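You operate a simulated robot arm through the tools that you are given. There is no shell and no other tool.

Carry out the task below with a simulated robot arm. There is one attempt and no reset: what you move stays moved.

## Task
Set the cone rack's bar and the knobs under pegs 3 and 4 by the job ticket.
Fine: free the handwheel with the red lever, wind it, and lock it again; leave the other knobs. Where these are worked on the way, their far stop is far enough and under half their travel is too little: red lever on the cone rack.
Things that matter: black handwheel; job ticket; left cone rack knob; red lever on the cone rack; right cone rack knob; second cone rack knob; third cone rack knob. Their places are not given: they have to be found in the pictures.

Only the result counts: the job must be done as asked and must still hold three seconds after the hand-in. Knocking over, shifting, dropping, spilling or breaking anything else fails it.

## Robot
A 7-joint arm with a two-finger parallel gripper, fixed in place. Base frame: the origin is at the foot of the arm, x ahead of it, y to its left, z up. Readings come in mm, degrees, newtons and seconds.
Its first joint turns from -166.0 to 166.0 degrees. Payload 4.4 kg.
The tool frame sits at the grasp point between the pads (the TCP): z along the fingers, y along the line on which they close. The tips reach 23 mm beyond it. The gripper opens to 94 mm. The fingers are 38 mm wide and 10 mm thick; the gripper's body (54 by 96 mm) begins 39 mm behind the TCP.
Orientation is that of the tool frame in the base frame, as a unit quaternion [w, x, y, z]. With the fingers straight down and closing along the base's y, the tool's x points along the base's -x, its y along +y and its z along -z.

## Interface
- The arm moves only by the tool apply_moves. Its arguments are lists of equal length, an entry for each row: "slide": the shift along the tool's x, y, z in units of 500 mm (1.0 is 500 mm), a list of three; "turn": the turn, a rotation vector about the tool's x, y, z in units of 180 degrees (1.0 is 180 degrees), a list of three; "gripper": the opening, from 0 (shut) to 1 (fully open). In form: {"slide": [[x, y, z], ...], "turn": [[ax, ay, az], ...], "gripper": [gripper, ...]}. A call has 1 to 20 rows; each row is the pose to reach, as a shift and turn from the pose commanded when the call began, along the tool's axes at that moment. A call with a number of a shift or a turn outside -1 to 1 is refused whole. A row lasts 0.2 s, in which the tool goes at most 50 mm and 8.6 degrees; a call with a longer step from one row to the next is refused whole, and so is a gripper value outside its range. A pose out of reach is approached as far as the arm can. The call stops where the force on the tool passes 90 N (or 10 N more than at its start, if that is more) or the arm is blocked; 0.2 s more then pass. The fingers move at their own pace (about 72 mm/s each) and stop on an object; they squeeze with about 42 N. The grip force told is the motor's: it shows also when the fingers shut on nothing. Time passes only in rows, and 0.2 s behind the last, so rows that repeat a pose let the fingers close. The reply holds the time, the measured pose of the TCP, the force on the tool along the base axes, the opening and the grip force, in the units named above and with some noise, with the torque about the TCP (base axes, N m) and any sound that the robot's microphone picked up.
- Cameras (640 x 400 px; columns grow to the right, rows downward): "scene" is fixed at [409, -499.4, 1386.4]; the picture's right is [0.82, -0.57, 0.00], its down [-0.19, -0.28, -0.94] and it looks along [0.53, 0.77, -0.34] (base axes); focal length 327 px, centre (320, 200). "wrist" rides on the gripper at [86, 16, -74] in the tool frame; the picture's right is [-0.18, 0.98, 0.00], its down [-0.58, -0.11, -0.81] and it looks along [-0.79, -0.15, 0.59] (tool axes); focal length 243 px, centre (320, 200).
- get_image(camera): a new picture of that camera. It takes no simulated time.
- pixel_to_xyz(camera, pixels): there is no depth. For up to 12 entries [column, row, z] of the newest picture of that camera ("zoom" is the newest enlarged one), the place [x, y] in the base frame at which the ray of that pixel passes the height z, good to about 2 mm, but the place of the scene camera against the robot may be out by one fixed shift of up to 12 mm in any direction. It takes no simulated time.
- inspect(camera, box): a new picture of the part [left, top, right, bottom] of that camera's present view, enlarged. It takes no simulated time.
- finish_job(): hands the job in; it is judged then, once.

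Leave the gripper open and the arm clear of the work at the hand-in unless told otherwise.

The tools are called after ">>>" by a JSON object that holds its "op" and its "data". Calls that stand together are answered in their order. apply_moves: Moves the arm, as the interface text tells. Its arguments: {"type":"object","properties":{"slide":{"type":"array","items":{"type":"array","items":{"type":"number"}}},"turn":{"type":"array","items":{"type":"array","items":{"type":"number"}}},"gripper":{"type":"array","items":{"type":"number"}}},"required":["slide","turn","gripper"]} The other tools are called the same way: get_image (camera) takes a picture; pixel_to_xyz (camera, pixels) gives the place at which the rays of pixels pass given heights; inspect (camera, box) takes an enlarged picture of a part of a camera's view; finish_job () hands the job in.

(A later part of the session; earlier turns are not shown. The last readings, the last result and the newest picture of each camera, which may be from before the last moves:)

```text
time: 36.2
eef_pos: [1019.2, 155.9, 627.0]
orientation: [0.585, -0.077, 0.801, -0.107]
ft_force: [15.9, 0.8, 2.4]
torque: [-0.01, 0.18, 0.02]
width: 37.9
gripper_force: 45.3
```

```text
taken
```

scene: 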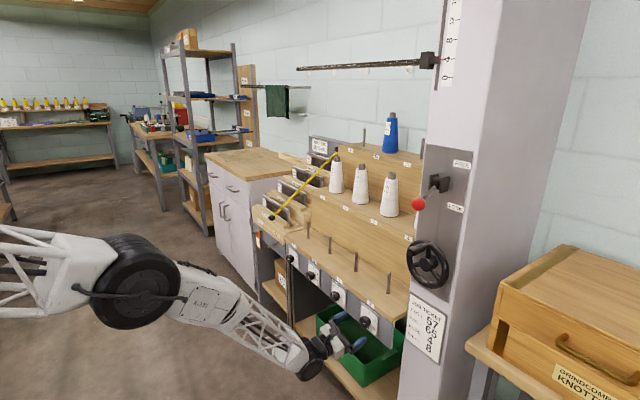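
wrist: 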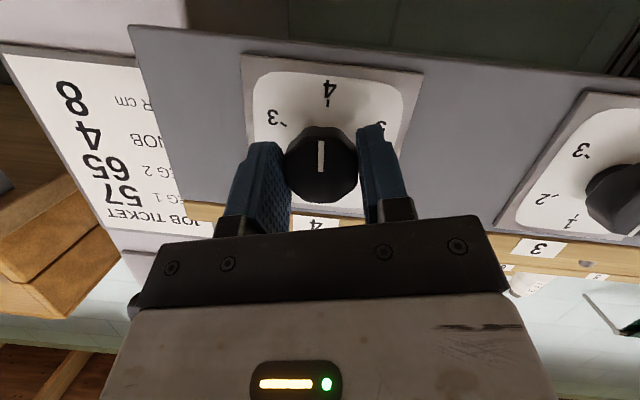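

The mark now points to the 4. I'll zoom to check, then release.

>>> {"op": "inspect", "data": {"camera": "wrist", "box": [240, 60, 420, 220]}}

>>> {"op": "apply_moves", "data": {"slide": [[0, 0, 0], [0, 0, 0], [0, 0, 0], [0.013, 0, -0.04], [0.026, 0, -0.0799], [0.026, 0, -0.0799]], "turn": [[0, 0, 0], [0, 0, 0], [0, 0, 0], [0, 0, 0], [0, 0, 0], [0, 0, 0]], "gripper": [1, 1, 1, 1, 1, 1]}}

>>> {"op": "get_image", "data": {"camera": "wrist"}}

>>> {"op": "inspect", "data": {"camera": "wrist", "box": [240, 20, 400, 160]}}

```text
2.50 times, centred on (330, 140) of wrist
```

zoom: 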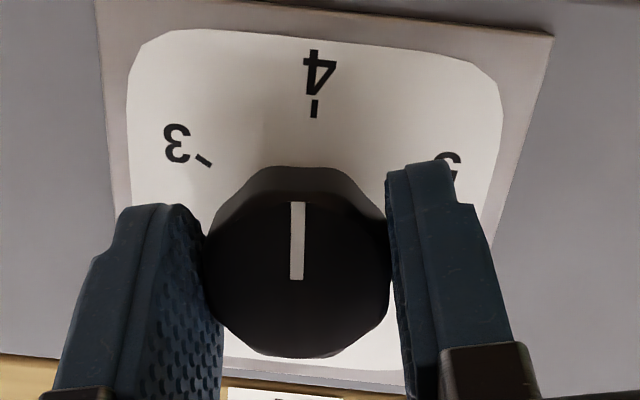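

```text
time: 37.6
eef_pos: [976.9, 156.1, 626.8]
orientation: [0.584, -0.078, 0.801, -0.107]
ft_force: [-0.1, 0.9, 0.2]
torque: [0.01, 0.03, -0.02]
width: 93.8
gripper_force: 0.1
```

```text
taken
```

wrist: 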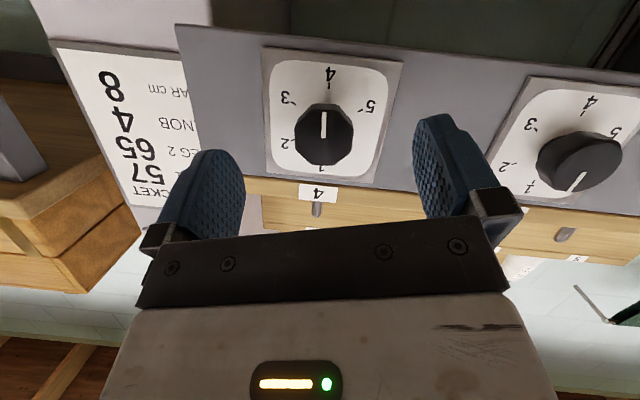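

```text
2.86 times, centred on (320, 90) of wrist
```

zoom: 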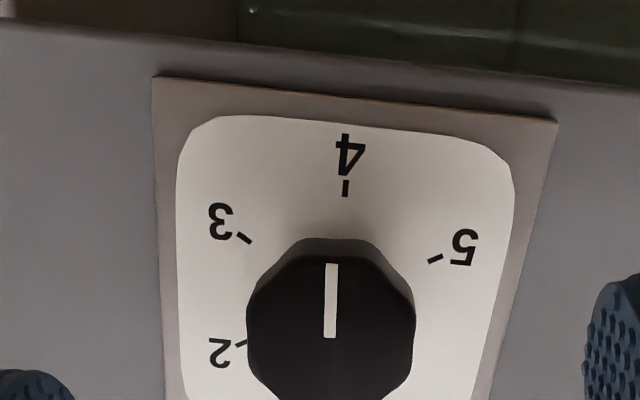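

The mark looks roughly 5° short of the 4 tick, seen at a slant. I'll back off and pitch the camera to a square view to judge it properly.

>>> {"op": "apply_moves", "data": {"slide": [[0.0072, -0.0014, -0.0384], [0.0144, -0.0027, -0.0769], [0.0216, -0.0041, -0.1153], [0.0288, -0.0054, -0.1538], [0.036, -0.0068, -0.1922], [0.036, -0.0068, -0.1922]], "turn": [[0, 0.04, 0], [0, 0.08, 0], [0, 0.12, 0], [0, 0.16, 0], [0, 0.2, 0], [0, 0.2, 0]], "gripper": [1, 1, 1, 1, 1, 1]}}

>>> {"op": "get_image", "data": {"camera": "wrist"}}

```text
time: 39.0
eef_pos: [879.7, 154.5, 639.0]
orientation: [0.307, -0.042, 0.942, -0.125]
ft_force: [-0.1, 0.4, 0.1]
torque: [0.03, 0.01, 0.01]
width: 94.1
gripper_force: 0.1
```

```text
taken
```

wrist: 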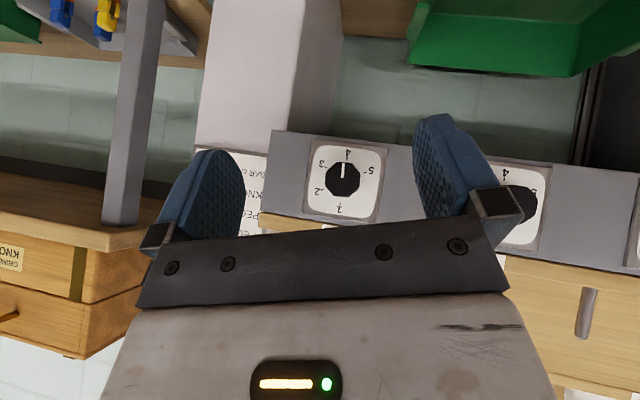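

>>> {"op": "inspect", "data": {"camera": "wrist", "box": [305, 140, 385, 220]}}

```text
5.00 times, centred on (345, 180) of wrist
```

zoom: 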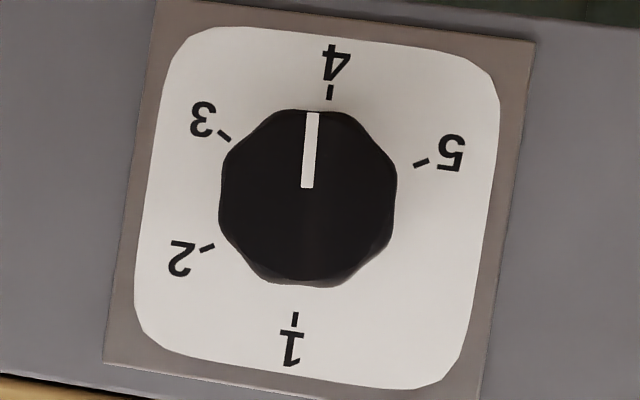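

Square view: the line 1→4 leans 8.8° and the mark leans 4.6°, so the knob is about 4° short of 4 (no detent snapped it). I'll return to the same grip and turn about 4.5° more.

>>> {"op": "apply_moves", "data": {"slide": [[-0.0287, 0.0017, 0.0267], [-0.0574, 0.0034, 0.0534], [-0.0862, 0.005, 0.0802], [-0.1149, 0.0067, 0.1069], [-0.1436, 0.0084, 0.1336], [-0.1436, 0.0084, 0.1336]], "turn": [[0, -0.04, 0], [0, -0.08, 0], [0, -0.12, 0], [0, -0.16, 0], [0, -0.2, 0], [0, -0.2, 0]], "gripper": [1, 1, 1, 1, 1, 1]}}

>>> {"op": "apply_moves", "data": {"slide": [[-0.013, 0, 0.04], [-0.026, 0, 0.0799], [-0.026, 0, 0.0799], [-0.026, 0, 0.0799], [-0.026, 0, 0.0799], [-0.026, 0, 0.0799], [-0.026, 0, 0.0799]], "turn": [[0, 0, 0], [0, 0, 0], [0, 0, 0], [0, 0, 0], [0, 0, 0], [0, 0, 0], [0, 0, 0]], "gripper": [1, 1, 1, 0, 0, 0, 0]}}

>>> {"op": "get_image", "data": {"camera": "wrist"}}

```text
time: 40.4
eef_pos: [977.7, 157.9, 628.1]
orientation: [0.585, -0.077, 0.8, -0.107]
ft_force: [0.2, -0.6, 1.0]
torque: [0.0, 0.0, 0.01]
width: 94.0
gripper_force: 0.2
```

```text
time: 42.0
eef_pos: [1019.6, 155.6, 628.3]
orientation: [0.583, -0.077, 0.801, -0.109]
ft_force: [-3.7, -34.2, 8.6]
torque: [-0.01, -0.07, -0.15]
width: 37.8
gripper_force: 45.1
```

```text
taken
```

wrist: 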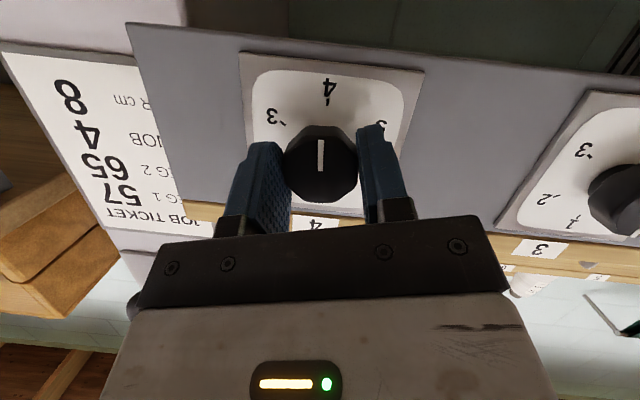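

Gripped again with a 34 N side load from a 2 mm y offset; I relieve that, turn +4.5°, open and back out.

>>> {"op": "apply_moves", "data": {"slide": [[0, -0.004, 0], [0, -0.004, 0], [0, -0.004, 0], [0, -0.004, 0], [0, -0.004, 0]], "turn": [[0, 0, 0], [-0.0039, 0, 0.0119], [-0.0077, 0, 0.0238], [-0.0077, 0, 0.0238], [-0.0077, 0, 0.0238]], "gripper": [0, 0, 0, 0, 0]}}

>>> {"op": "apply_moves", "data": {"slide": [[0, 0, 0], [0, 0, 0], [0, 0, 0], [0.013, 0, -0.04], [0.026, 0, -0.0799], [0.026, 0, -0.0799]], "turn": [[0, 0, 0], [0, 0, 0], [0, 0, 0], [0, 0, 0], [0, 0, 0], [0, 0, 0]], "gripper": [1, 1, 1, 1, 1, 1]}}

```text
time: 43.2
eef_pos: [1020.2, 155.8, 628.9]
orientation: [0.587, -0.056, 0.804, -0.074]
ft_force: [30.4, 7.4, -7.4]
torque: [-0.02, -0.32, 0.05]
width: 38.2
gripper_force: 44.9
```

```text
time: 44.6
eef_pos: [977.7, 154.6, 628.3]
orientation: [0.587, -0.055, 0.804, -0.075]
ft_force: [-0.8, -0.5, -0.3]
torque: [0.05, -0.01, 0.0]
width: 94.2
gripper_force: 0.0
```

Released. Back to the square view to check knob 4.

>>> {"op": "apply_moves", "data": {"slide": [[0.0081, -0.0008, -0.0385], [0.0162, -0.0016, -0.0769], [0.0242, -0.0024, -0.1154], [0.0323, -0.0032, -0.1538], [0.0404, -0.004, -0.1923], [0.0404, -0.004, -0.1923]], "turn": [[0, 0.04, 0], [0, 0.08, 0], [0, 0.12, 0], [0, 0.16, 0], [0, 0.2, 0], [0, 0.2, 0]], "gripper": [1, 1, 1, 1, 1, 1]}}

>>> {"op": "get_image", "data": {"camera": "wrist"}}

>>> {"op": "inspect", "data": {"camera": "wrist", "box": [305, 140, 385, 220]}}

```text
time: 46.0
eef_pos: [880.6, 154.9, 638.3]
orientation: [0.31, -0.028, 0.946, -0.09]
ft_force: [0.7, 0.1, -0.8]
torque: [0.01, 0.01, 0.0]
width: 93.8
gripper_force: 0.1
```

```text
taken
```

wrist: 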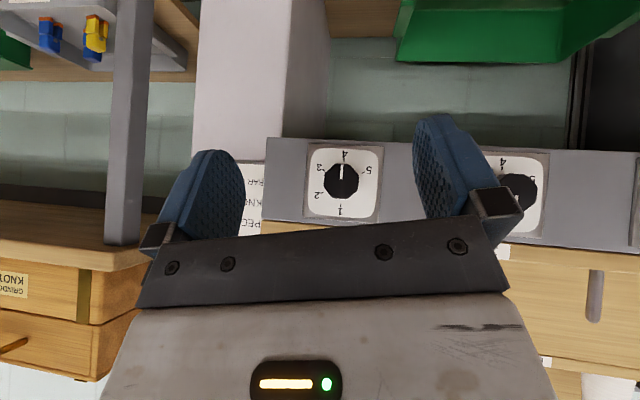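

```text
5.00 times, centred on (345, 180) of wrist
```

zoom: 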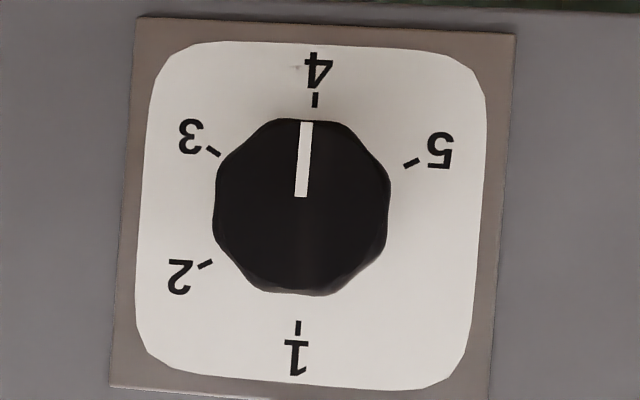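

Knob 4 now lines up with 4 within about 1° (4.5° vs 3.9° lean). Next I shift 165 mm in +y to view knob 3 the same way.

>>> {"op": "apply_moves", "data": {"slide": [[-0.0089, 0.0811, -0.0123], [-0.0178, 0.1622, -0.0246], [-0.0268, 0.2433, -0.0369], [-0.0357, 0.3244, -0.0492], [-0.0357, 0.3244, -0.0492]], "turn": [[0, 0, 0], [0, 0, 0], [0, 0, 0], [0, 0, 0], [0, 0, 0]], "gripper": [1, 1, 1, 1, 1]}}

>>> {"op": "get_image", "data": {"camera": "wrist"}}

```text
time: 47.2
eef_pos: [882.2, 317.1, 637.8]
orientation: [0.309, -0.03, 0.946, -0.088]
ft_force: [0.3, -0.7, 0.5]
torque: [-0.01, 0.03, 0.0]
width: 94.1
gripper_force: 0.0
```

```text
taken
```

wrist: 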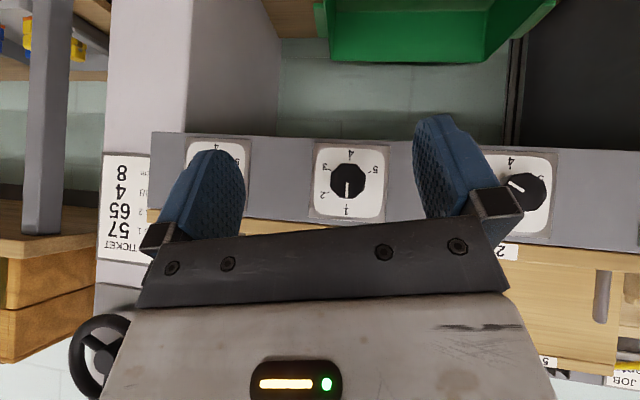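

Knob 3 is at about (348,180), its mark pointing to 1. I'll zoom for centre and angle.

>>> {"op": "inspect", "data": {"camera": "wrist", "box": [305, 140, 385, 220]}}

>>> {"op": "pixel_to_xyz", "data": {"camera": "wrist", "pixels": [[347, 181, 626], [347, 181, 624], [347, 181, 628], [347, 181, 630], [347, 181, 622]]}}

```text
5.00 times, centred on (345, 180) of wrist
```

zoom: 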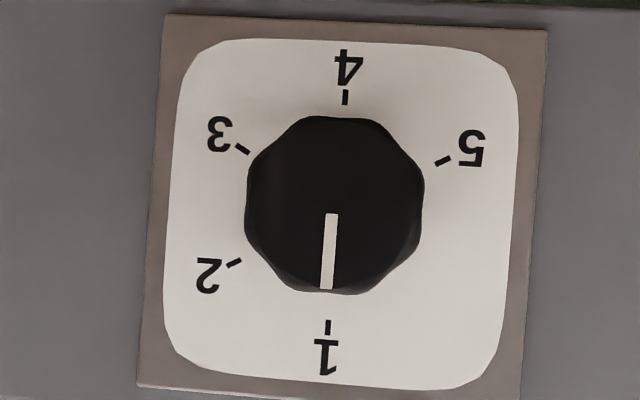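

```text
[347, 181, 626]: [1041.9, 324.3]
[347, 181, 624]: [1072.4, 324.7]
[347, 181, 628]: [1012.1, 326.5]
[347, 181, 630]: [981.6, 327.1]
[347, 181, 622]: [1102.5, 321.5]
```

Knob 3 reads 1 exactly and its centre is at about (1030, 324, 626). It needs +180°, so two 90° grips. I move to the 18°-tilt standoff there.

>>> {"op": "apply_moves", "data": {"slide": [[-0.0284, 0.0035, 0.0254], [-0.0569, 0.007, 0.0507], [-0.0853, 0.0106, 0.0761], [-0.1138, 0.0141, 0.1014], [-0.1422, 0.0176, 0.1268], [-0.1422, 0.0176, 0.1268]], "turn": [[0, -0.04, 0], [0, -0.08, 0], [0, -0.12, 0], [0, -0.16, 0], [0, -0.2, 0], [0, -0.2, 0]], "gripper": [1, 1, 1, 1, 1, 1]}}

>>> {"op": "apply_moves", "data": {"slide": [[0, 0, 0], [0, 0, 0], [0, 0, 0], [0, 0, 0], [0, 0, 0], [0, 0, 0], [0, 0, 0], [0, 0, 0], [0, 0, 0], [0, 0, 0], [0, 0, 0], [0, 0, 0], [0, 0, 0], [0, 0, 0], [0, 0, 0], [0, 0, 0]], "turn": [[0.0139, 0, -0.0427], [0.0278, 0, -0.0855], [0.0416, 0, -0.1282], [0.0555, 0, -0.1709], [0.0694, 0, -0.2136], [0.0833, 0, -0.2564], [0.0972, 0, -0.2991], [0.111, 0, -0.3418], [0.1249, 0, -0.3846], [0.1388, 0, -0.4273], [0.1527, 0, -0.47], [0.1666, 0, -0.5128], [0.1804, 0, -0.5555], [0.1943, 0, -0.5982], [0.2082, 0, -0.6409], [0.2221, 0, -0.6837]], "gripper": [1, 1, 1, 1, 1, 1, 1, 1, 1, 1, 1, 1, 1, 1, 1, 1]}}

>>> {"op": "get_image", "data": {"camera": "wrist"}}

```text
time: 48.6
eef_pos: [975.2, 326.4, 628.2]
orientation: [0.587, -0.054, 0.804, -0.076]
ft_force: [-0.4, -0.5, 0.1]
torque: [-0.04, -0.01, -0.03]
width: 93.9
gripper_force: 0.0
```

```text
time: 52.0
eef_pos: [975.3, 325.6, 626.5]
orientation: [-0.201, 0.551, -0.275, 0.762]
ft_force: [1.0, -0.7, -0.2]
torque: [0.01, 0.0, -0.01]
width: 94.0
gripper_force: 0.0
```

```text
taken
```

wrist: 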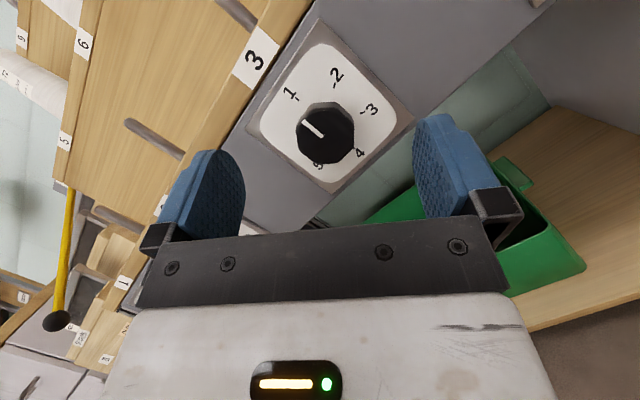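

Everything down to -140° is reachable here. I roll to -147° and advance to x≈1019 with a 1.3 mm y trim.

>>> {"op": "apply_moves", "data": {"slide": [[0.0016, 0.002, 0.0005], [-0.012, 0.002, 0.0425], [-0.0257, 0.002, 0.0846], [-0.0257, 0.002, 0.0846]], "turn": [[0.0122, 0, -0.0375], [0.0122, 0, -0.0375], [0.0122, 0, -0.0375], [0.0122, 0, -0.0375]], "gripper": [1, 1, 1, 1]}}

>>> {"op": "get_image", "data": {"camera": "wrist"}}

```text
time: 53.0
eef_pos: [1019.5, 323.8, 626.2]
orientation: [-0.167, 0.562, -0.228, 0.777]
ft_force: [-0.5, -0.6, 1.2]
torque: [0.05, 0.0, 0.0]
width: 94.0
gripper_force: 0.0
```

```text
taken
```

wrist: 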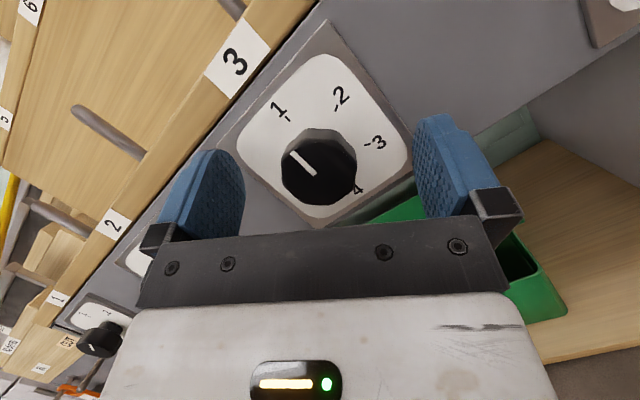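

Knob 3 is centred at column ~319 between the fingers. I close on it.

>>> {"op": "apply_moves", "data": {"slide": [[0, 0, 0], [0, 0, 0], [0, 0, 0], [0, 0, 0]], "turn": [[0, 0, 0], [0, 0, 0], [0, 0, 0], [0, 0, 0]], "gripper": [0, 0, 0, 0]}}

```text
time: 54.0
eef_pos: [1018.9, 325.2, 627.0]
orientation: [-0.167, 0.562, -0.229, 0.777]
ft_force: [-2.2, 18.5, 6.4]
torque: [0.07, 0.34, -0.29]
width: 38.1
gripper_force: 44.9
```

Gripped at 38.1 mm with ~19 N side load; I trim 1.2 mm and turn the first 45°.

>>> {"op": "apply_moves", "data": {"slide": [[0, -0.0024, 0], [0, -0.0024, 0], [0, -0.0024, 0], [0, -0.0024, 0], [0, -0.0024, 0], [0, -0.0024, 0], [0, -0.0024, 0]], "turn": [[0, 0, 0], [-0.0129, 0, 0.0396], [-0.0258, 0, 0.0793], [-0.0386, 0, 0.1189], [-0.0515, 0, 0.1585], [-0.0644, 0, 0.1982], [-0.0773, 0, 0.2378]], "gripper": [0, 0, 0, 0, 0, 0, 0]}}

```text
time: 55.6
eef_pos: [1020.1, 324.0, 627.6]
orientation: [-0.371, 0.456, -0.508, 0.63]
ft_force: [25.0, -8.8, -9.8]
torque: [0.01, 0.69, 0.5]
width: 38.0
gripper_force: 44.8
```

Now at -102° with moderate forces. Another 45°.

>>> {"op": "apply_moves", "data": {"slide": [[-0.0006, 0, 0.0019], [-0.0006, 0, 0.0019], [-0.0006, 0, 0.0019], [-0.0006, 0, 0.0019], [-0.0006, 0, 0.0019], [-0.0006, 0, 0.0019]], "turn": [[-0.0129, 0, 0.0396], [-0.0258, 0, 0.0793], [-0.0386, 0, 0.1189], [-0.0515, 0, 0.1585], [-0.0644, 0, 0.1982], [-0.0773, 0, 0.2378]], "gripper": [0, 0, 0, 0, 0, 0]}}

>>> {"op": "get_image", "data": {"camera": "wrist"}}

```text
time: 57.0
eef_pos: [1020.2, 325.0, 627.3]
orientation: [0.518, -0.28, 0.71, -0.387]
ft_force: [7.2, -26.0, -11.1]
torque: [0.0, 0.28, -0.14]
width: 38.0
gripper_force: 44.8
```

```text
taken
```

wrist: 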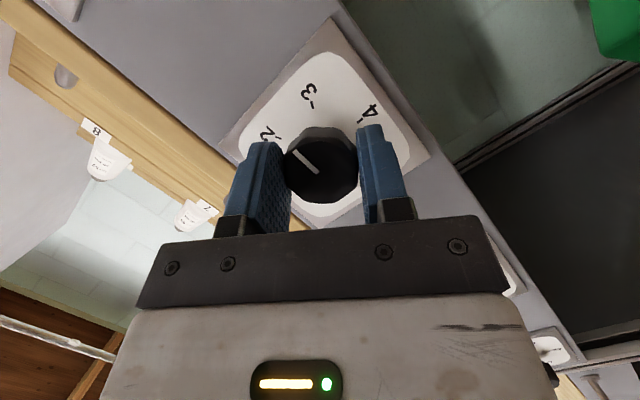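

First 90° done. There is roll range left, so I continue with this grip another 45° (to about -12°).

>>> {"op": "apply_moves", "data": {"slide": [[0, -0.0015, 0], [0, -0.0015, 0], [0, -0.0015, 0], [0, -0.0015, 0], [0, -0.0015, 0], [0, -0.0015, 0]], "turn": [[-0.0129, 0, 0.0396], [-0.0258, 0, 0.0793], [-0.0386, 0, 0.1189], [-0.0515, 0, 0.1585], [-0.0644, 0, 0.1982], [-0.0773, 0, 0.2378]], "gripper": [0, 0, 0, 0, 0, 0]}}

```text
time: 58.4
eef_pos: [1020.0, 325.3, 628.3]
orientation: [0.585, -0.063, 0.804, -0.085]
ft_force: [-11.1, -18.7, -15.0]
torque: [-0.04, 1.03, -0.55]
width: 37.6
gripper_force: 45.5
```

Knob 3 should be near 135°. I release, back out, and roll back 90° for the second grip.

>>> {"op": "apply_moves", "data": {"slide": [[0, 0, 0], [0, 0, 0], [0, 0, 0], [0.013, 0, -0.04], [0.026, 0, -0.0799], [0.026, 0, -0.0799], [0.026, 0, -0.0799], [0.026, 0, -0.0799], [0.026, 0, -0.0799], [0.026, 0, -0.0799], [0.026, 0, -0.0799], [0.026, 0, -0.0799], [0.026, 0, -0.0799], [0.026, 0, -0.0799], [0.026, 0, -0.0799], [0.026, 0, -0.0799], [0.026, 0, -0.0799]], "turn": [[0, 0, 0], [0, 0, 0], [0, 0, 0], [0, 0, 0], [0, 0, 0], [0.0141, 0, -0.0432], [0.0281, 0, -0.0865], [0.0422, 0, -0.1297], [0.0562, 0, -0.1729], [0.0703, 0, -0.2162], [0.0843, 0, -0.2594], [0.0984, 0, -0.3026], [0.1124, 0, -0.3458], [0.1265, 0, -0.3891], [0.1405, 0, -0.4323], [0.1545, 0, -0.4755], [0.1545, 0, -0.4755]], "gripper": [1, 1, 1, 1, 1, 1, 1, 1, 1, 1, 1, 1, 1, 1, 1, 1, 1]}}

>>> {"op": "get_image", "data": {"camera": "wrist"}}

```text
time: 62.0
eef_pos: [978.1, 325.0, 628.4]
orientation: [-0.37, 0.457, -0.506, 0.631]
ft_force: [0.8, 0.3, 0.3]
torque: [0.04, -0.02, 0.0]
width: 94.1
gripper_force: 0.1
```

```text
taken
```

wrist: 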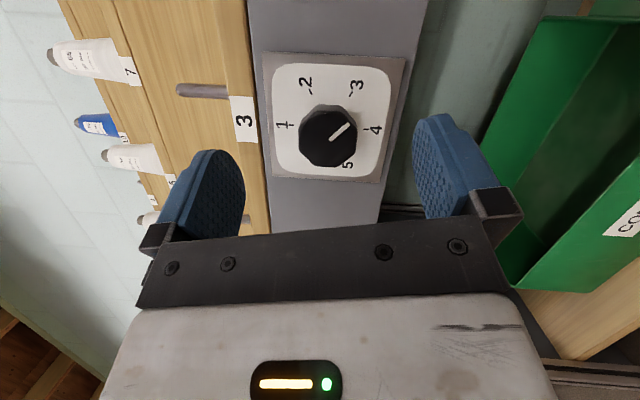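

Mark is between 3 and 4 as expected. I go in again (with a small trim), and close.

>>> {"op": "apply_moves", "data": {"slide": [[-0.0124, 0.003, 0.0396], [-0.0247, 0.003, 0.0792], [-0.0247, 0.003, 0.0792], [-0.0247, 0.003, 0.0792], [-0.0247, 0.003, 0.0792], [-0.0247, 0.003, 0.0792], [-0.0247, 0.003, 0.0792]], "turn": [[0, 0, 0], [0, 0, 0], [0, 0, 0], [0, 0, 0], [0, 0, 0], [0, 0, 0], [0, 0, 0]], "gripper": [1, 1, 1, 0, 0, 0, 0]}}

>>> {"op": "get_image", "data": {"camera": "wrist"}}

```text
time: 63.6
eef_pos: [1019.5, 325.0, 627.7]
orientation: [-0.369, 0.457, -0.508, 0.63]
ft_force: [11.6, 0.5, -7.7]
torque: [0.01, 0.81, 0.5]
width: 37.9
gripper_force: 45.4
```

```text
taken
```

wrist: 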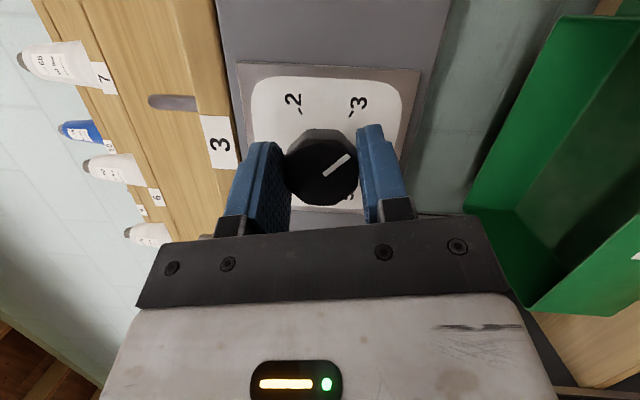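

Gripped. I turn the final 45°.

>>> {"op": "apply_moves", "data": {"slide": [[0, 0, 0], [0, 0, 0], [0, 0, 0], [0, 0, 0], [0, 0, 0], [0, 0, 0], [0, 0, 0]], "turn": [[-0.0129, 0, 0.0396], [-0.0258, 0, 0.0793], [-0.0386, 0, 0.1189], [-0.0515, 0, 0.1585], [-0.0644, 0, 0.1982], [-0.0773, 0, 0.2378], [-0.0773, 0, 0.2378]], "gripper": [0, 0, 0, 0, 0, 0, 0]}}

>>> {"op": "apply_moves", "data": {"slide": [[0, 0, 0], [0, 0, 0], [0, 0, 0], [0.013, 0, -0.04], [0.026, 0, -0.0799], [0.026, 0, -0.0799]], "turn": [[0, 0, 0], [0, 0, 0], [0, 0, 0], [0, 0, 0], [0, 0, 0], [0, 0, 0]], "gripper": [1, 1, 1, 1, 1, 1]}}

>>> {"op": "get_image", "data": {"camera": "wrist"}}

```text
time: 65.2
eef_pos: [1018.0, 325.8, 626.6]
orientation: [0.518, -0.281, 0.709, -0.387]
ft_force: [31.9, 11.8, -21.6]
torque: [-0.04, 0.39, 0.12]
width: 38.0
gripper_force: 44.9
```

```text
time: 66.6
eef_pos: [974.9, 323.8, 628.0]
orientation: [0.518, -0.281, 0.709, -0.388]
ft_force: [0.5, 0.5, 0.7]
torque: [0.01, 0.03, 0.0]
width: 94.2
gripper_force: 0.1
```

```text
taken
```

wrist: 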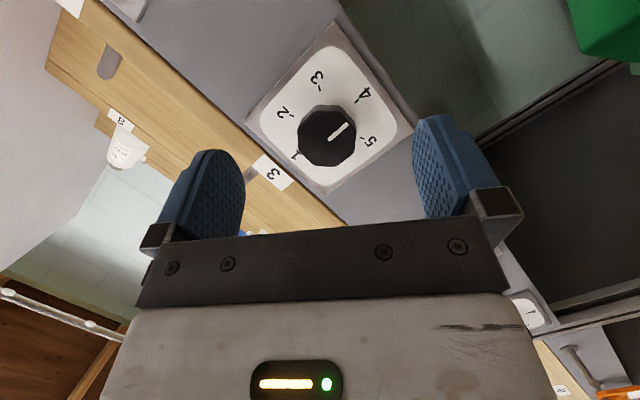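

I go to the square view of knob 3 to verify the angle.

>>> {"op": "apply_moves", "data": {"slide": [[0, 0, 0], [0, 0, 0], [0, 0, 0], [0, 0, 0], [0, 0, 0], [0, 0, 0]], "turn": [[-0.0129, 0, 0.0396], [-0.0258, 0, 0.0793], [-0.0386, 0, 0.1189], [-0.0515, 0, 0.1585], [-0.0644, 0, 0.1982], [-0.0773, 0, 0.2378]], "gripper": [1, 1, 1, 1, 1, 1]}}

>>> {"op": "apply_moves", "data": {"slide": [[0.0081, -0.0008, -0.0385], [0.0162, -0.0016, -0.0769], [0.0242, -0.0024, -0.1154], [0.0323, -0.0032, -0.1538], [0.0404, -0.004, -0.1923], [0.0404, -0.004, -0.1923]], "turn": [[0, 0.04, 0], [0, 0.08, 0], [0, 0.12, 0], [0, 0.16, 0], [0, 0.2, 0], [0, 0.2, 0]], "gripper": [1, 1, 1, 1, 1, 1]}}

>>> {"op": "inspect", "data": {"camera": "wrist", "box": [305, 140, 385, 220]}}

>>> {"op": "get_image", "data": {"camera": "wrist"}}

```text
time: 68.0
eef_pos: [976.6, 324.0, 628.0]
orientation: [0.587, -0.062, 0.803, -0.085]
ft_force: [-0.2, -0.2, 0.2]
torque: [-0.01, 0.01, 0.01]
width: 94.2
gripper_force: 0.1
```

```text
time: 69.4
eef_pos: [879.5, 323.8, 637.7]
orientation: [0.308, -0.034, 0.945, -0.101]
ft_force: [-0.3, 0.1, 0.0]
torque: [-0.03, 0.02, 0.0]
width: 94.2
gripper_force: 0.2
```

```text
5.00 times, centred on (345, 180) of wrist
```

zoom: 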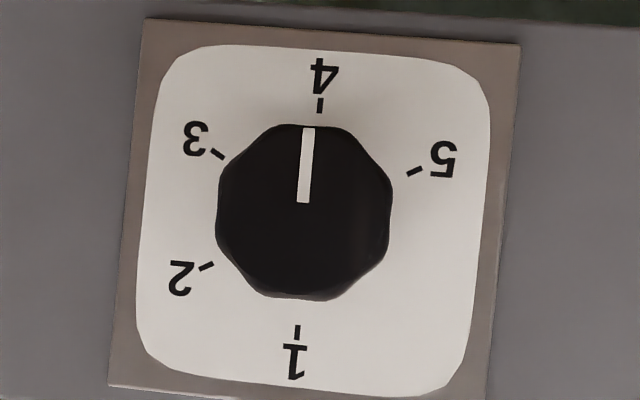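

```text
taken
```

wrist: 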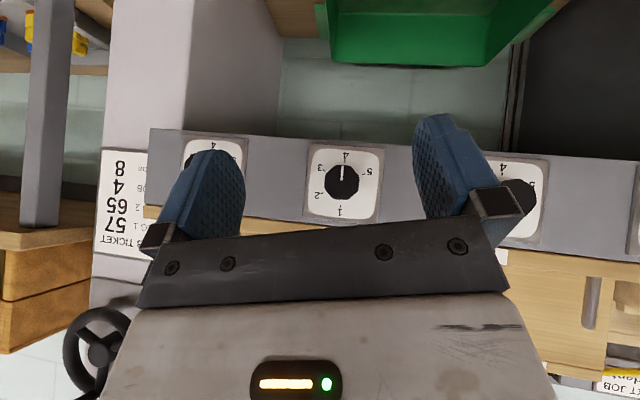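

Knob 3 reads 4 within about 1°. Next the lever: I move the arm up to view the post from (800, -20, 1150) with a level camera.

>>> {"op": "apply_moves", "data": {"slide": [[-0.0268, -0.0633, -0.0563], [-0.0536, -0.1265, -0.1126], [-0.0804, -0.1898, -0.1689], [-0.1073, -0.2531, -0.2253], [-0.1341, -0.3164, -0.2816], [-0.1609, -0.3796, -0.3379], [-0.1877, -0.4429, -0.3942], [-0.2145, -0.5062, -0.4505], [-0.2413, -0.5694, -0.5068], [-0.2681, -0.6327, -0.5631], [-0.295, -0.696, -0.6195], [-0.3218, -0.7593, -0.6758], [-0.3486, -0.8225, -0.7321], [-0.3754, -0.8858, -0.7884], [-0.3754, -0.8858, -0.7884]], "turn": [[-0.0039, 0, 0.0028], [-0.0077, 0, 0.0056], [-0.0116, 0, 0.0084], [-0.0154, 0, 0.0112], [-0.0193, 0, 0.014], [-0.0231, 0, 0.0168], [-0.027, 0, 0.0196], [-0.0308, 0, 0.0224], [-0.0347, 0, 0.0252], [-0.0385, 0, 0.028], [-0.0424, 0, 0.0308], [-0.0462, 0, 0.0336], [-0.0501, 0, 0.0364], [-0.0539, 0, 0.0392], [-0.0539, 0, 0.0392]], "gripper": [1, 1, 1, 1, 1, 1, 1, 1, 1, 1, 1, 1, 1, 1, 1]}}

>>> {"op": "get_image", "data": {"camera": "wrist"}}

>>> {"op": "get_image", "data": {"camera": "scene"}}

```text
time: 72.6
eef_pos: [798.8, -19.6, 1150.6]
orientation: [0.311, -0.001, 0.95, -0.002]
ft_force: [0.7, -0.5, 0.0]
torque: [-0.01, 0.01, -0.01]
width: 93.8
gripper_force: 0.0
```

```text
taken
```

wrist: 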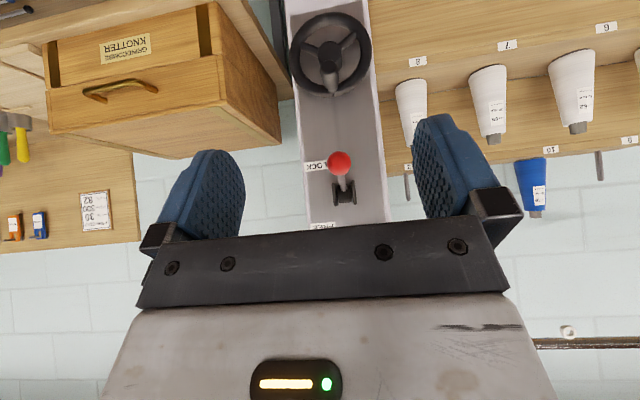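

```text
taken
```

scene: 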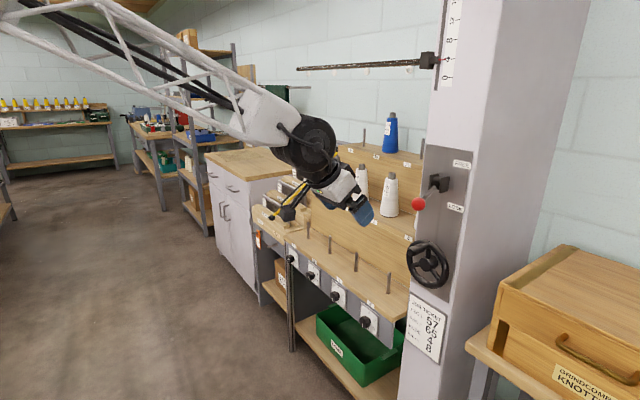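

Clear view of the lever: ball at (339,163), bracket at (344,193), wheel at (330,52). I zoom in on these.

>>> {"op": "inspect", "data": {"camera": "wrist", "box": [290, 130, 400, 235]}}

>>> {"op": "inspect", "data": {"camera": "wrist", "box": [275, 0, 385, 105]}}

>>> {"op": "pixel_to_xyz", "data": {"camera": "wrist", "pixels": [[339.5, 163, 1090], [339.5, 163, 1100], [339.5, 163, 1110], [344, 193, 1140], [344, 193, 1150], [331, 52, 940], [331, 52, 920], [331, 52, 900]]}}

```text
3.81 times, centred on (345, 182) of wrist
```

zoom: 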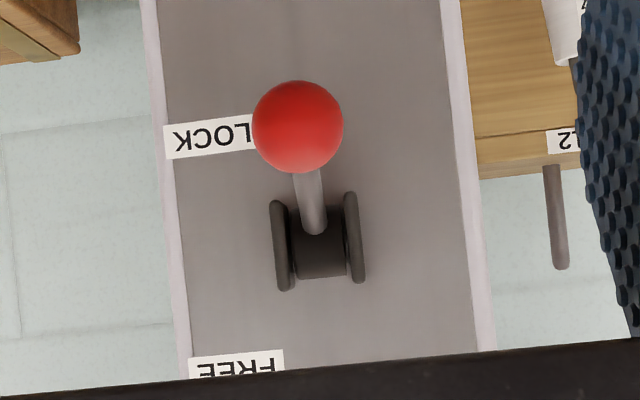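

```text
3.81 times, centred on (330, 52) of wrist
```

zoom: 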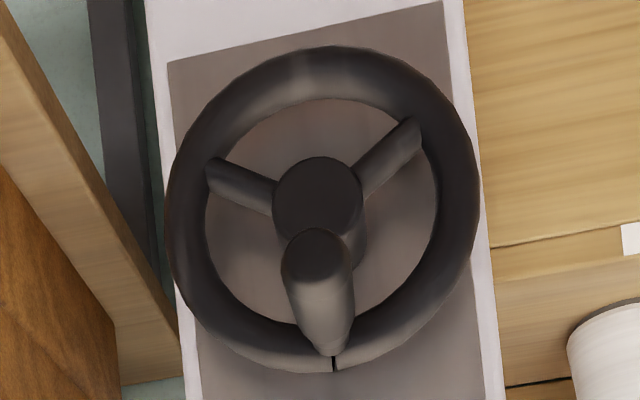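

```text
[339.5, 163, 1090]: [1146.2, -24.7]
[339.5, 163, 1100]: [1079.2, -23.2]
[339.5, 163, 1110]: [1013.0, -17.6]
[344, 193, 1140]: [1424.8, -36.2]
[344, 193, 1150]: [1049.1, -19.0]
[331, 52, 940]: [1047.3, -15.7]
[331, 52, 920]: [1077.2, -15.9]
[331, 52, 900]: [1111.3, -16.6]
```

Ball centre is consistent at about (1028, -21, 1108), diameter ~34 mm. Gripping it along y lets it swivel in the fingers while I follow the arc. I move level to a standoff at (950, -21, 1108).

>>> {"op": "apply_moves", "data": {"slide": [[-0.0278, -0.0004, 0.0353], [-0.0556, -0.0008, 0.0705], [-0.0834, -0.0012, 0.1058], [-0.1112, -0.0016, 0.141], [-0.139, -0.002, 0.1763], [-0.1668, -0.0024, 0.2115], [-0.1946, -0.0028, 0.2468], [-0.1946, -0.0028, 0.2468]], "turn": [[0, -0.0429, 0], [0, -0.0857, 0], [0, -0.1286, 0], [0, -0.1714, 0], [0, -0.2143, 0], [0, -0.2571, 0], [0, -0.3, 0], [0, -0.3, 0]], "gripper": [1, 1, 1, 1, 1, 1, 1, 1]}}

>>> {"op": "get_image", "data": {"camera": "wrist"}}

>>> {"op": "get_image", "data": {"camera": "scene"}}

```text
time: 74.4
eef_pos: [941.9, -17.7, 1104.9]
orientation: [0.675, -0.137, 0.725, -0.017]
ft_force: [0.8, -2.7, 2.3]
torque: [-0.03, 0.1, 0.16]
width: 94.1
gripper_force: 0.0
out of reach, approached as far as the arm can: row 5, 6, 7, 8
```

```text
taken
```

wrist: 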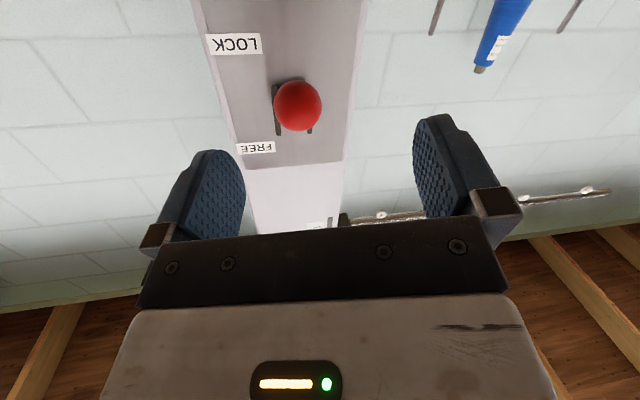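

```text
taken
```

scene: 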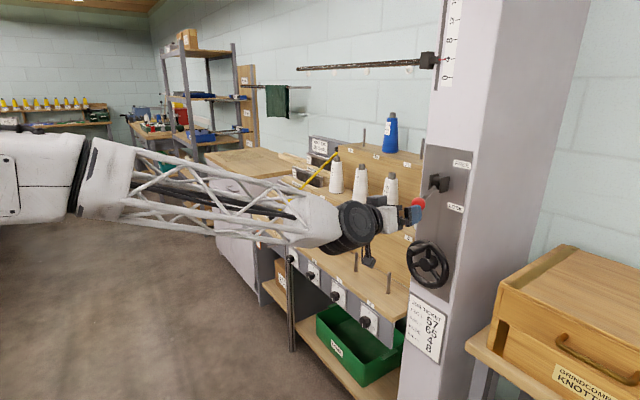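

The level pose at zero roll is out of reach here (roll limit), but the mid-range roll of -90° (fingers closing vertically) should be comfortable. That suits the lever: the ball sits between lower and upper finger. I roll there at the standoff.

>>> {"op": "apply_moves", "data": {"slide": [[0, 0, 0], [0, 0, 0], [0, 0, 0], [0, 0, 0], [0, 0, 0], [0, 0, 0], [0, 0, 0], [0, 0, 0], [0, 0, 0], [0, 0, 0], [0, 0, 0]], "turn": [[0.0077, 0.0048, -0.0426], [0.0155, 0.0095, -0.0853], [0.0232, 0.0143, -0.1279], [0.0309, 0.019, -0.1705], [0.0387, 0.0238, -0.2132], [0.0464, 0.0285, -0.2558], [0.0541, 0.0333, -0.2984], [0.0618, 0.038, -0.341], [0.0696, 0.0428, -0.3837], [0.0773, 0.0475, -0.4263], [0.0773, 0.0475, -0.4263]], "gripper": [1, 1, 1, 1, 1, 1, 1, 1, 1, 1, 1]}}

>>> {"op": "get_image", "data": {"camera": "wrist"}}

>>> {"op": "get_image", "data": {"camera": "scene"}}

```text
time: 76.8
eef_pos: [946.5, -40.9, 1112.8]
orientation: [0.5, -0.377, 0.599, -0.5]
ft_force: [-0.9, 0.2, 0.7]
torque: [0.0, 0.06, 0.0]
width: 94.0
gripper_force: 0.1
out of reach, approached as far as the arm can: row 1, 2, 3, 4, 5, 6, 7, 8
```

```text
taken
```

wrist: 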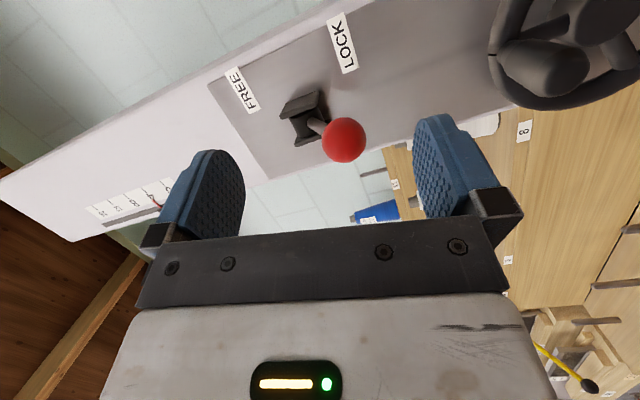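

```text
taken
```

scene: 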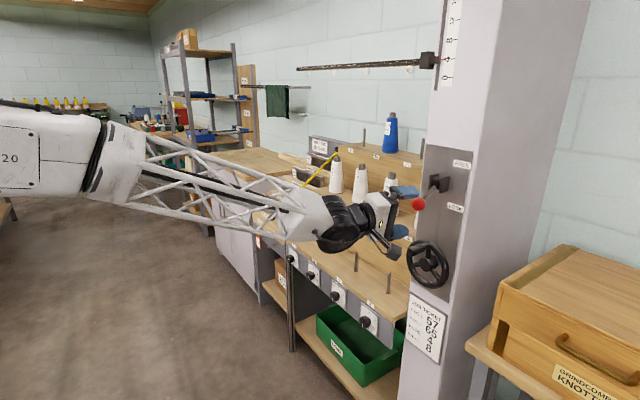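

The reported pose differs from what I aimed at, because the arm was still settling into a new elbow posture. I hold still briefly to read the settled pose.

>>> {"op": "apply_moves", "data": {"slide": [[0, 0, 0], [0, 0, 0]], "turn": [[0, 0, 0], [0, 0, 0]], "gripper": [1, 1]}}

```text
time: 77.4
eef_pos: [946.5, -41.6, 1112.7]
orientation: [0.499, -0.379, 0.597, -0.501]
ft_force: [0.0, 0.3, 0.6]
torque: [0.0, -0.02, 0.0]
width: 94.1
gripper_force: 0.0
```

Settled: tool level, yawed 13° toward -y, fingers closing nearly vertically. I trim the roll by -12.5° and move to a lined-up standoff at (957, -5, 1108).

>>> {"op": "apply_moves", "data": {"slide": [[-0.0359, 0.0129, 0.0027], [-0.0718, 0.0258, 0.0054], [-0.0718, 0.0258, 0.0054]], "turn": [[0, 0, -0.0347], [0, 0, -0.0694], [0, 0, -0.0694]], "gripper": [1, 1, 1]}}

>>> {"op": "get_image", "data": {"camera": "wrist"}}

```text
time: 78.2
eef_pos: [956.0, -1.6, 1108.3]
orientation: [0.442, -0.441, 0.552, -0.552]
ft_force: [0.1, 0.5, -0.4]
torque: [0.02, 0.03, -0.03]
width: 93.8
gripper_force: 0.0
```

```text
taken
```

wrist: 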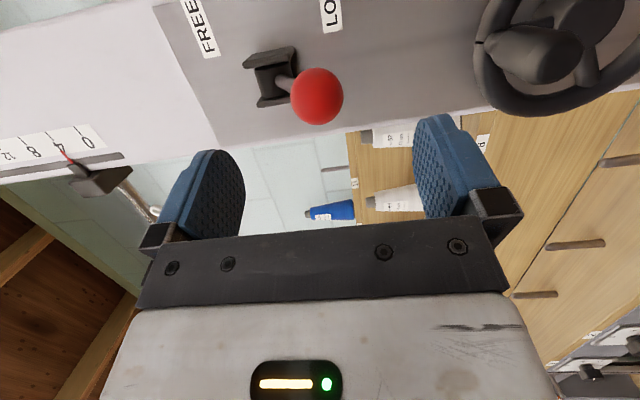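

Fingers now close vertically, level with the ball at (316,96). I check the ball's position from this view.

>>> {"op": "inspect", "data": {"camera": "wrist", "box": [230, 20, 390, 150]}}

>>> {"op": "pixel_to_xyz", "data": {"camera": "wrist", "pixels": [[317, 95.5, 1105], [317, 95.5, 1108], [317, 95.5, 1111], [317, 95.5, 1114]]}}

```text
3.08 times, centred on (310, 85) of wrist
```

zoom: 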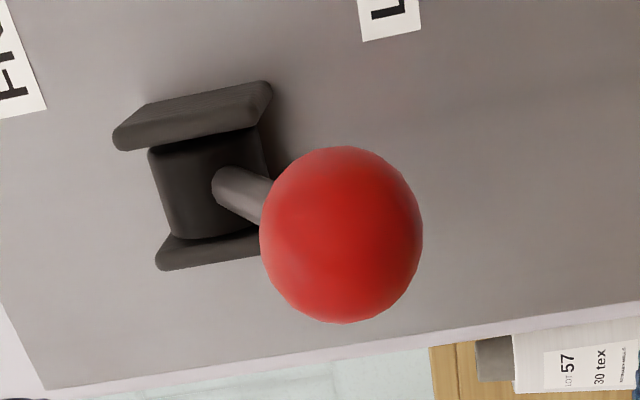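

```text
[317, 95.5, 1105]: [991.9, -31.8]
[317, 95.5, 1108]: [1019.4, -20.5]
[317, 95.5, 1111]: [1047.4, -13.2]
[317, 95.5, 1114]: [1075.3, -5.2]
```

Ball centre ≈ (1024, -19.5, 1108.5). I advance 58 mm along the fingers so the ball sits between them, then narrow the opening to about 44 mm as a cage.

>>> {"op": "apply_moves", "data": {"slide": [[0.0018, 0, 0.0389], [0.0036, 0, 0.0777], [0.0054, 0, 0.1166], [0.0054, 0, 0.1166], [0.0054, 0, 0.1166], [0.0054, 0, 0.1166]], "turn": [[0, 0, 0], [0, 0, 0], [0, 0, 0], [0, 0, 0], [0, 0, 0], [0, 0, 0]], "gripper": [1, 1, 1, 0.47, 0.47, 0.47]}}

>>> {"op": "get_image", "data": {"camera": "wrist"}}

>>> {"op": "inspect", "data": {"camera": "scene", "box": [370, 140, 500, 270]}}

```text
time: 79.6
eef_pos: [1013.5, -18.0, 1107.8]
orientation: [0.441, -0.443, 0.553, -0.551]
ft_force: [-0.1, 0.2, 0.8]
torque: [0.02, -0.01, -0.03]
width: 44.2
gripper_force: 0.1
```

```text
taken
```

wrist: 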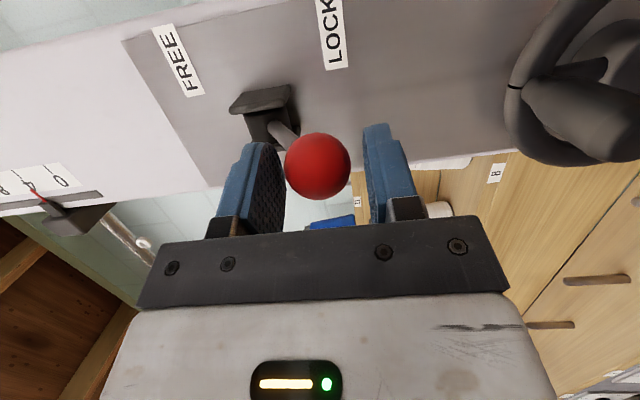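

```text
3.08 times, centred on (435, 205) of scene
```

zoom: 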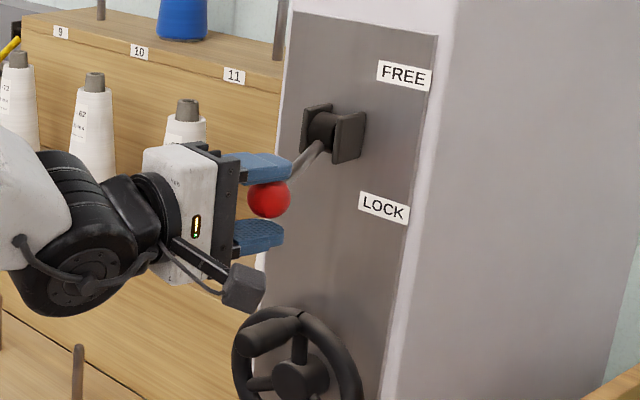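

The ball is caged between the fingers. I push upward along the lever's arc in 10 mm steps, 60 mm first.

>>> {"op": "apply_moves", "data": {"slide": [[0.0009, -0.02, -0.0039], [0.0024, -0.04, -0.0107], [0.0037, -0.06, -0.0164], [0.0042, -0.08, -0.0185], [0.0042, -0.1, -0.0185], [0.0037, -0.12, -0.0164]], "turn": [[0, 0, 0], [0, 0, 0], [0, 0, 0], [0, 0, 0], [0, 0, 0], [0, 0, 0]], "gripper": [0.47, 0.47, 0.47, 0.47, 0.47, 0.47]}}

>>> {"op": "get_image", "data": {"camera": "wrist"}}

>>> {"op": "inspect", "data": {"camera": "scene", "box": [370, 140, 500, 270]}}

```text
time: 81.0
eef_pos: [1005.4, -18.4, 1168.6]
orientation: [0.442, -0.441, 0.552, -0.552]
ft_force: [-0.3, -0.9, 0.0]
torque: [-0.01, 0.01, 0.0]
width: 44.3
gripper_force: 0.1
```

```text
taken
```

wrist: 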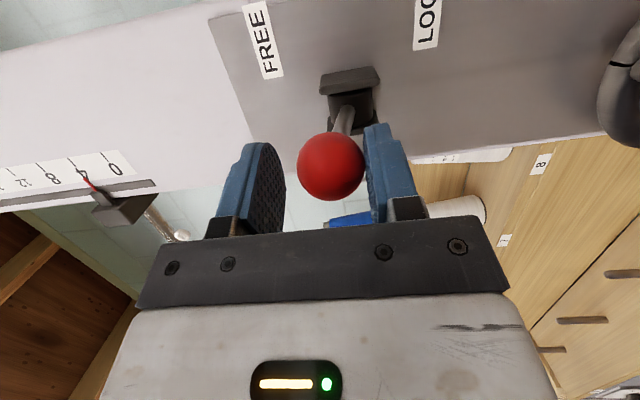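

```text
3.08 times, centred on (435, 205) of scene
```

zoom: 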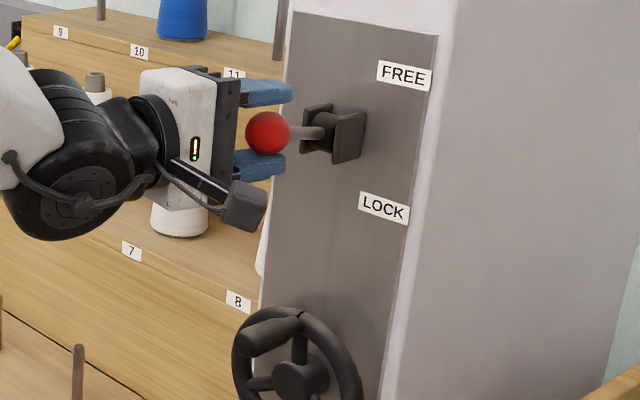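

The lever follows freely (now about 10° above level). I continue up along the arc another 36 mm.

>>> {"op": "apply_moves", "data": {"slide": [[-0.0011, -0.02, 0.0049], [-0.0028, -0.04, 0.0127], [-0.0046, -0.056, 0.0205], [-0.007, -0.072, 0.031]], "turn": [[0, 0, 0], [0, 0, 0], [0, 0, 0], [0, 0, 0]], "gripper": [0.47, 0.47, 0.47, 0.47]}}

>>> {"op": "get_image", "data": {"camera": "wrist"}}

>>> {"op": "inspect", "data": {"camera": "scene", "box": [370, 120, 500, 250]}}

```text
time: 82.0
eef_pos: [1019.9, -17.4, 1201.3]
orientation: [0.44, -0.443, 0.554, -0.551]
ft_force: [-23.0, 0.7, -22.8]
torque: [-0.01, 1.19, -0.02]
width: 54.1
gripper_force: 11.0
```

```text
taken
```

wrist: 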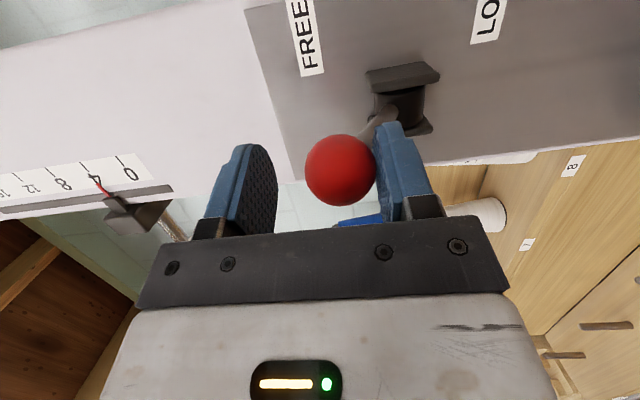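

```text
3.08 times, centred on (435, 185) of scene
```

zoom: 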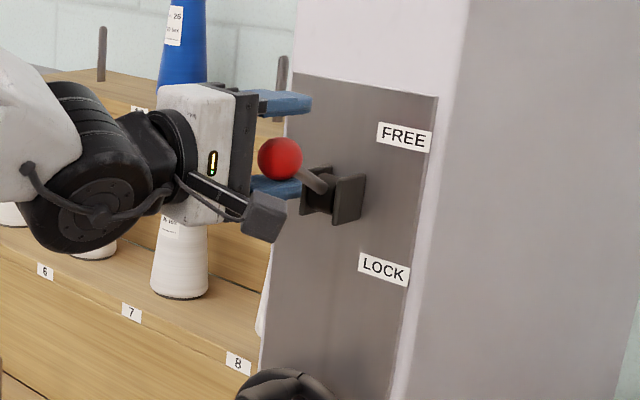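

The force (−23, −23 N) and the fingers being pressed open show the lever is at its upper stop, pointing to FREE. I open the gripper and back straight out 70 mm.

>>> {"op": "apply_moves", "data": {"slide": [[0, 0.01, -0.005], [0, 0.01, -0.005], [0, 0.01, -0.005], [0, 0.01, -0.075], [0, 0.01, -0.145], [0, 0.01, -0.145]], "turn": [[0, 0, 0], [0, 0, 0], [0, 0, 0], [0, 0, 0], [0, 0, 0], [0, 0, 0]], "gripper": [1, 1, 1, 1, 1, 1]}}

>>> {"op": "get_image", "data": {"camera": "wrist"}}

>>> {"op": "get_image", "data": {"camera": "scene"}}

>>> {"op": "inspect", "data": {"camera": "scene", "box": [400, 140, 480, 220]}}

```text
time: 83.4
eef_pos: [951.5, -1.6, 1199.2]
orientation: [0.442, -0.441, 0.552, -0.552]
ft_force: [0.3, 0.2, -0.6]
torque: [0.02, 0.02, -0.01]
width: 94.3
gripper_force: 0.0
```

```text
taken
```

wrist: 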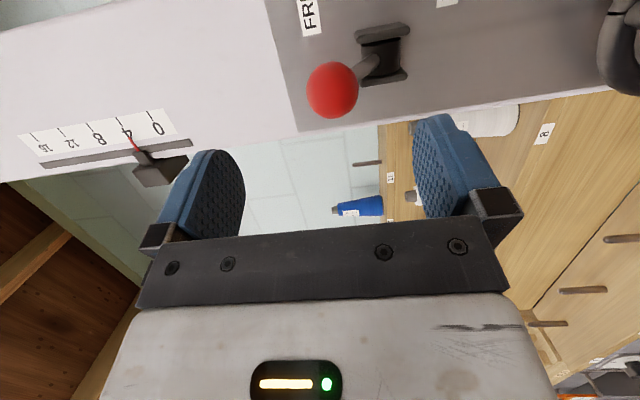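

```text
taken
```

scene: 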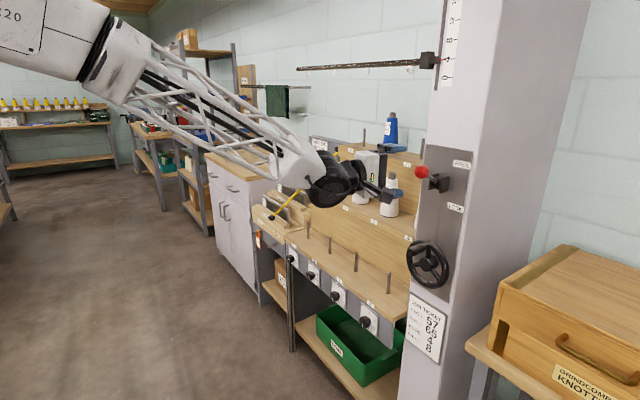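

```text
5.00 times, centred on (440, 180) of scene
```

zoom: 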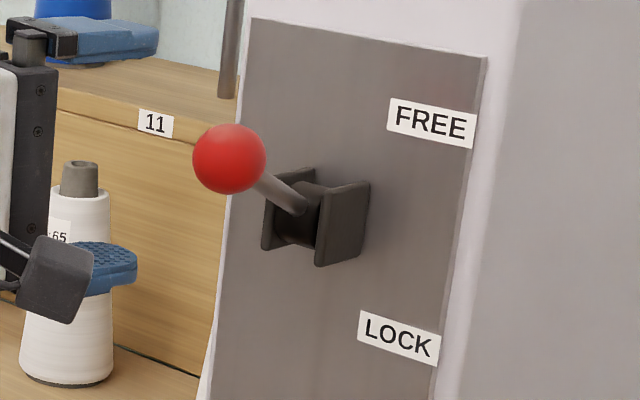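

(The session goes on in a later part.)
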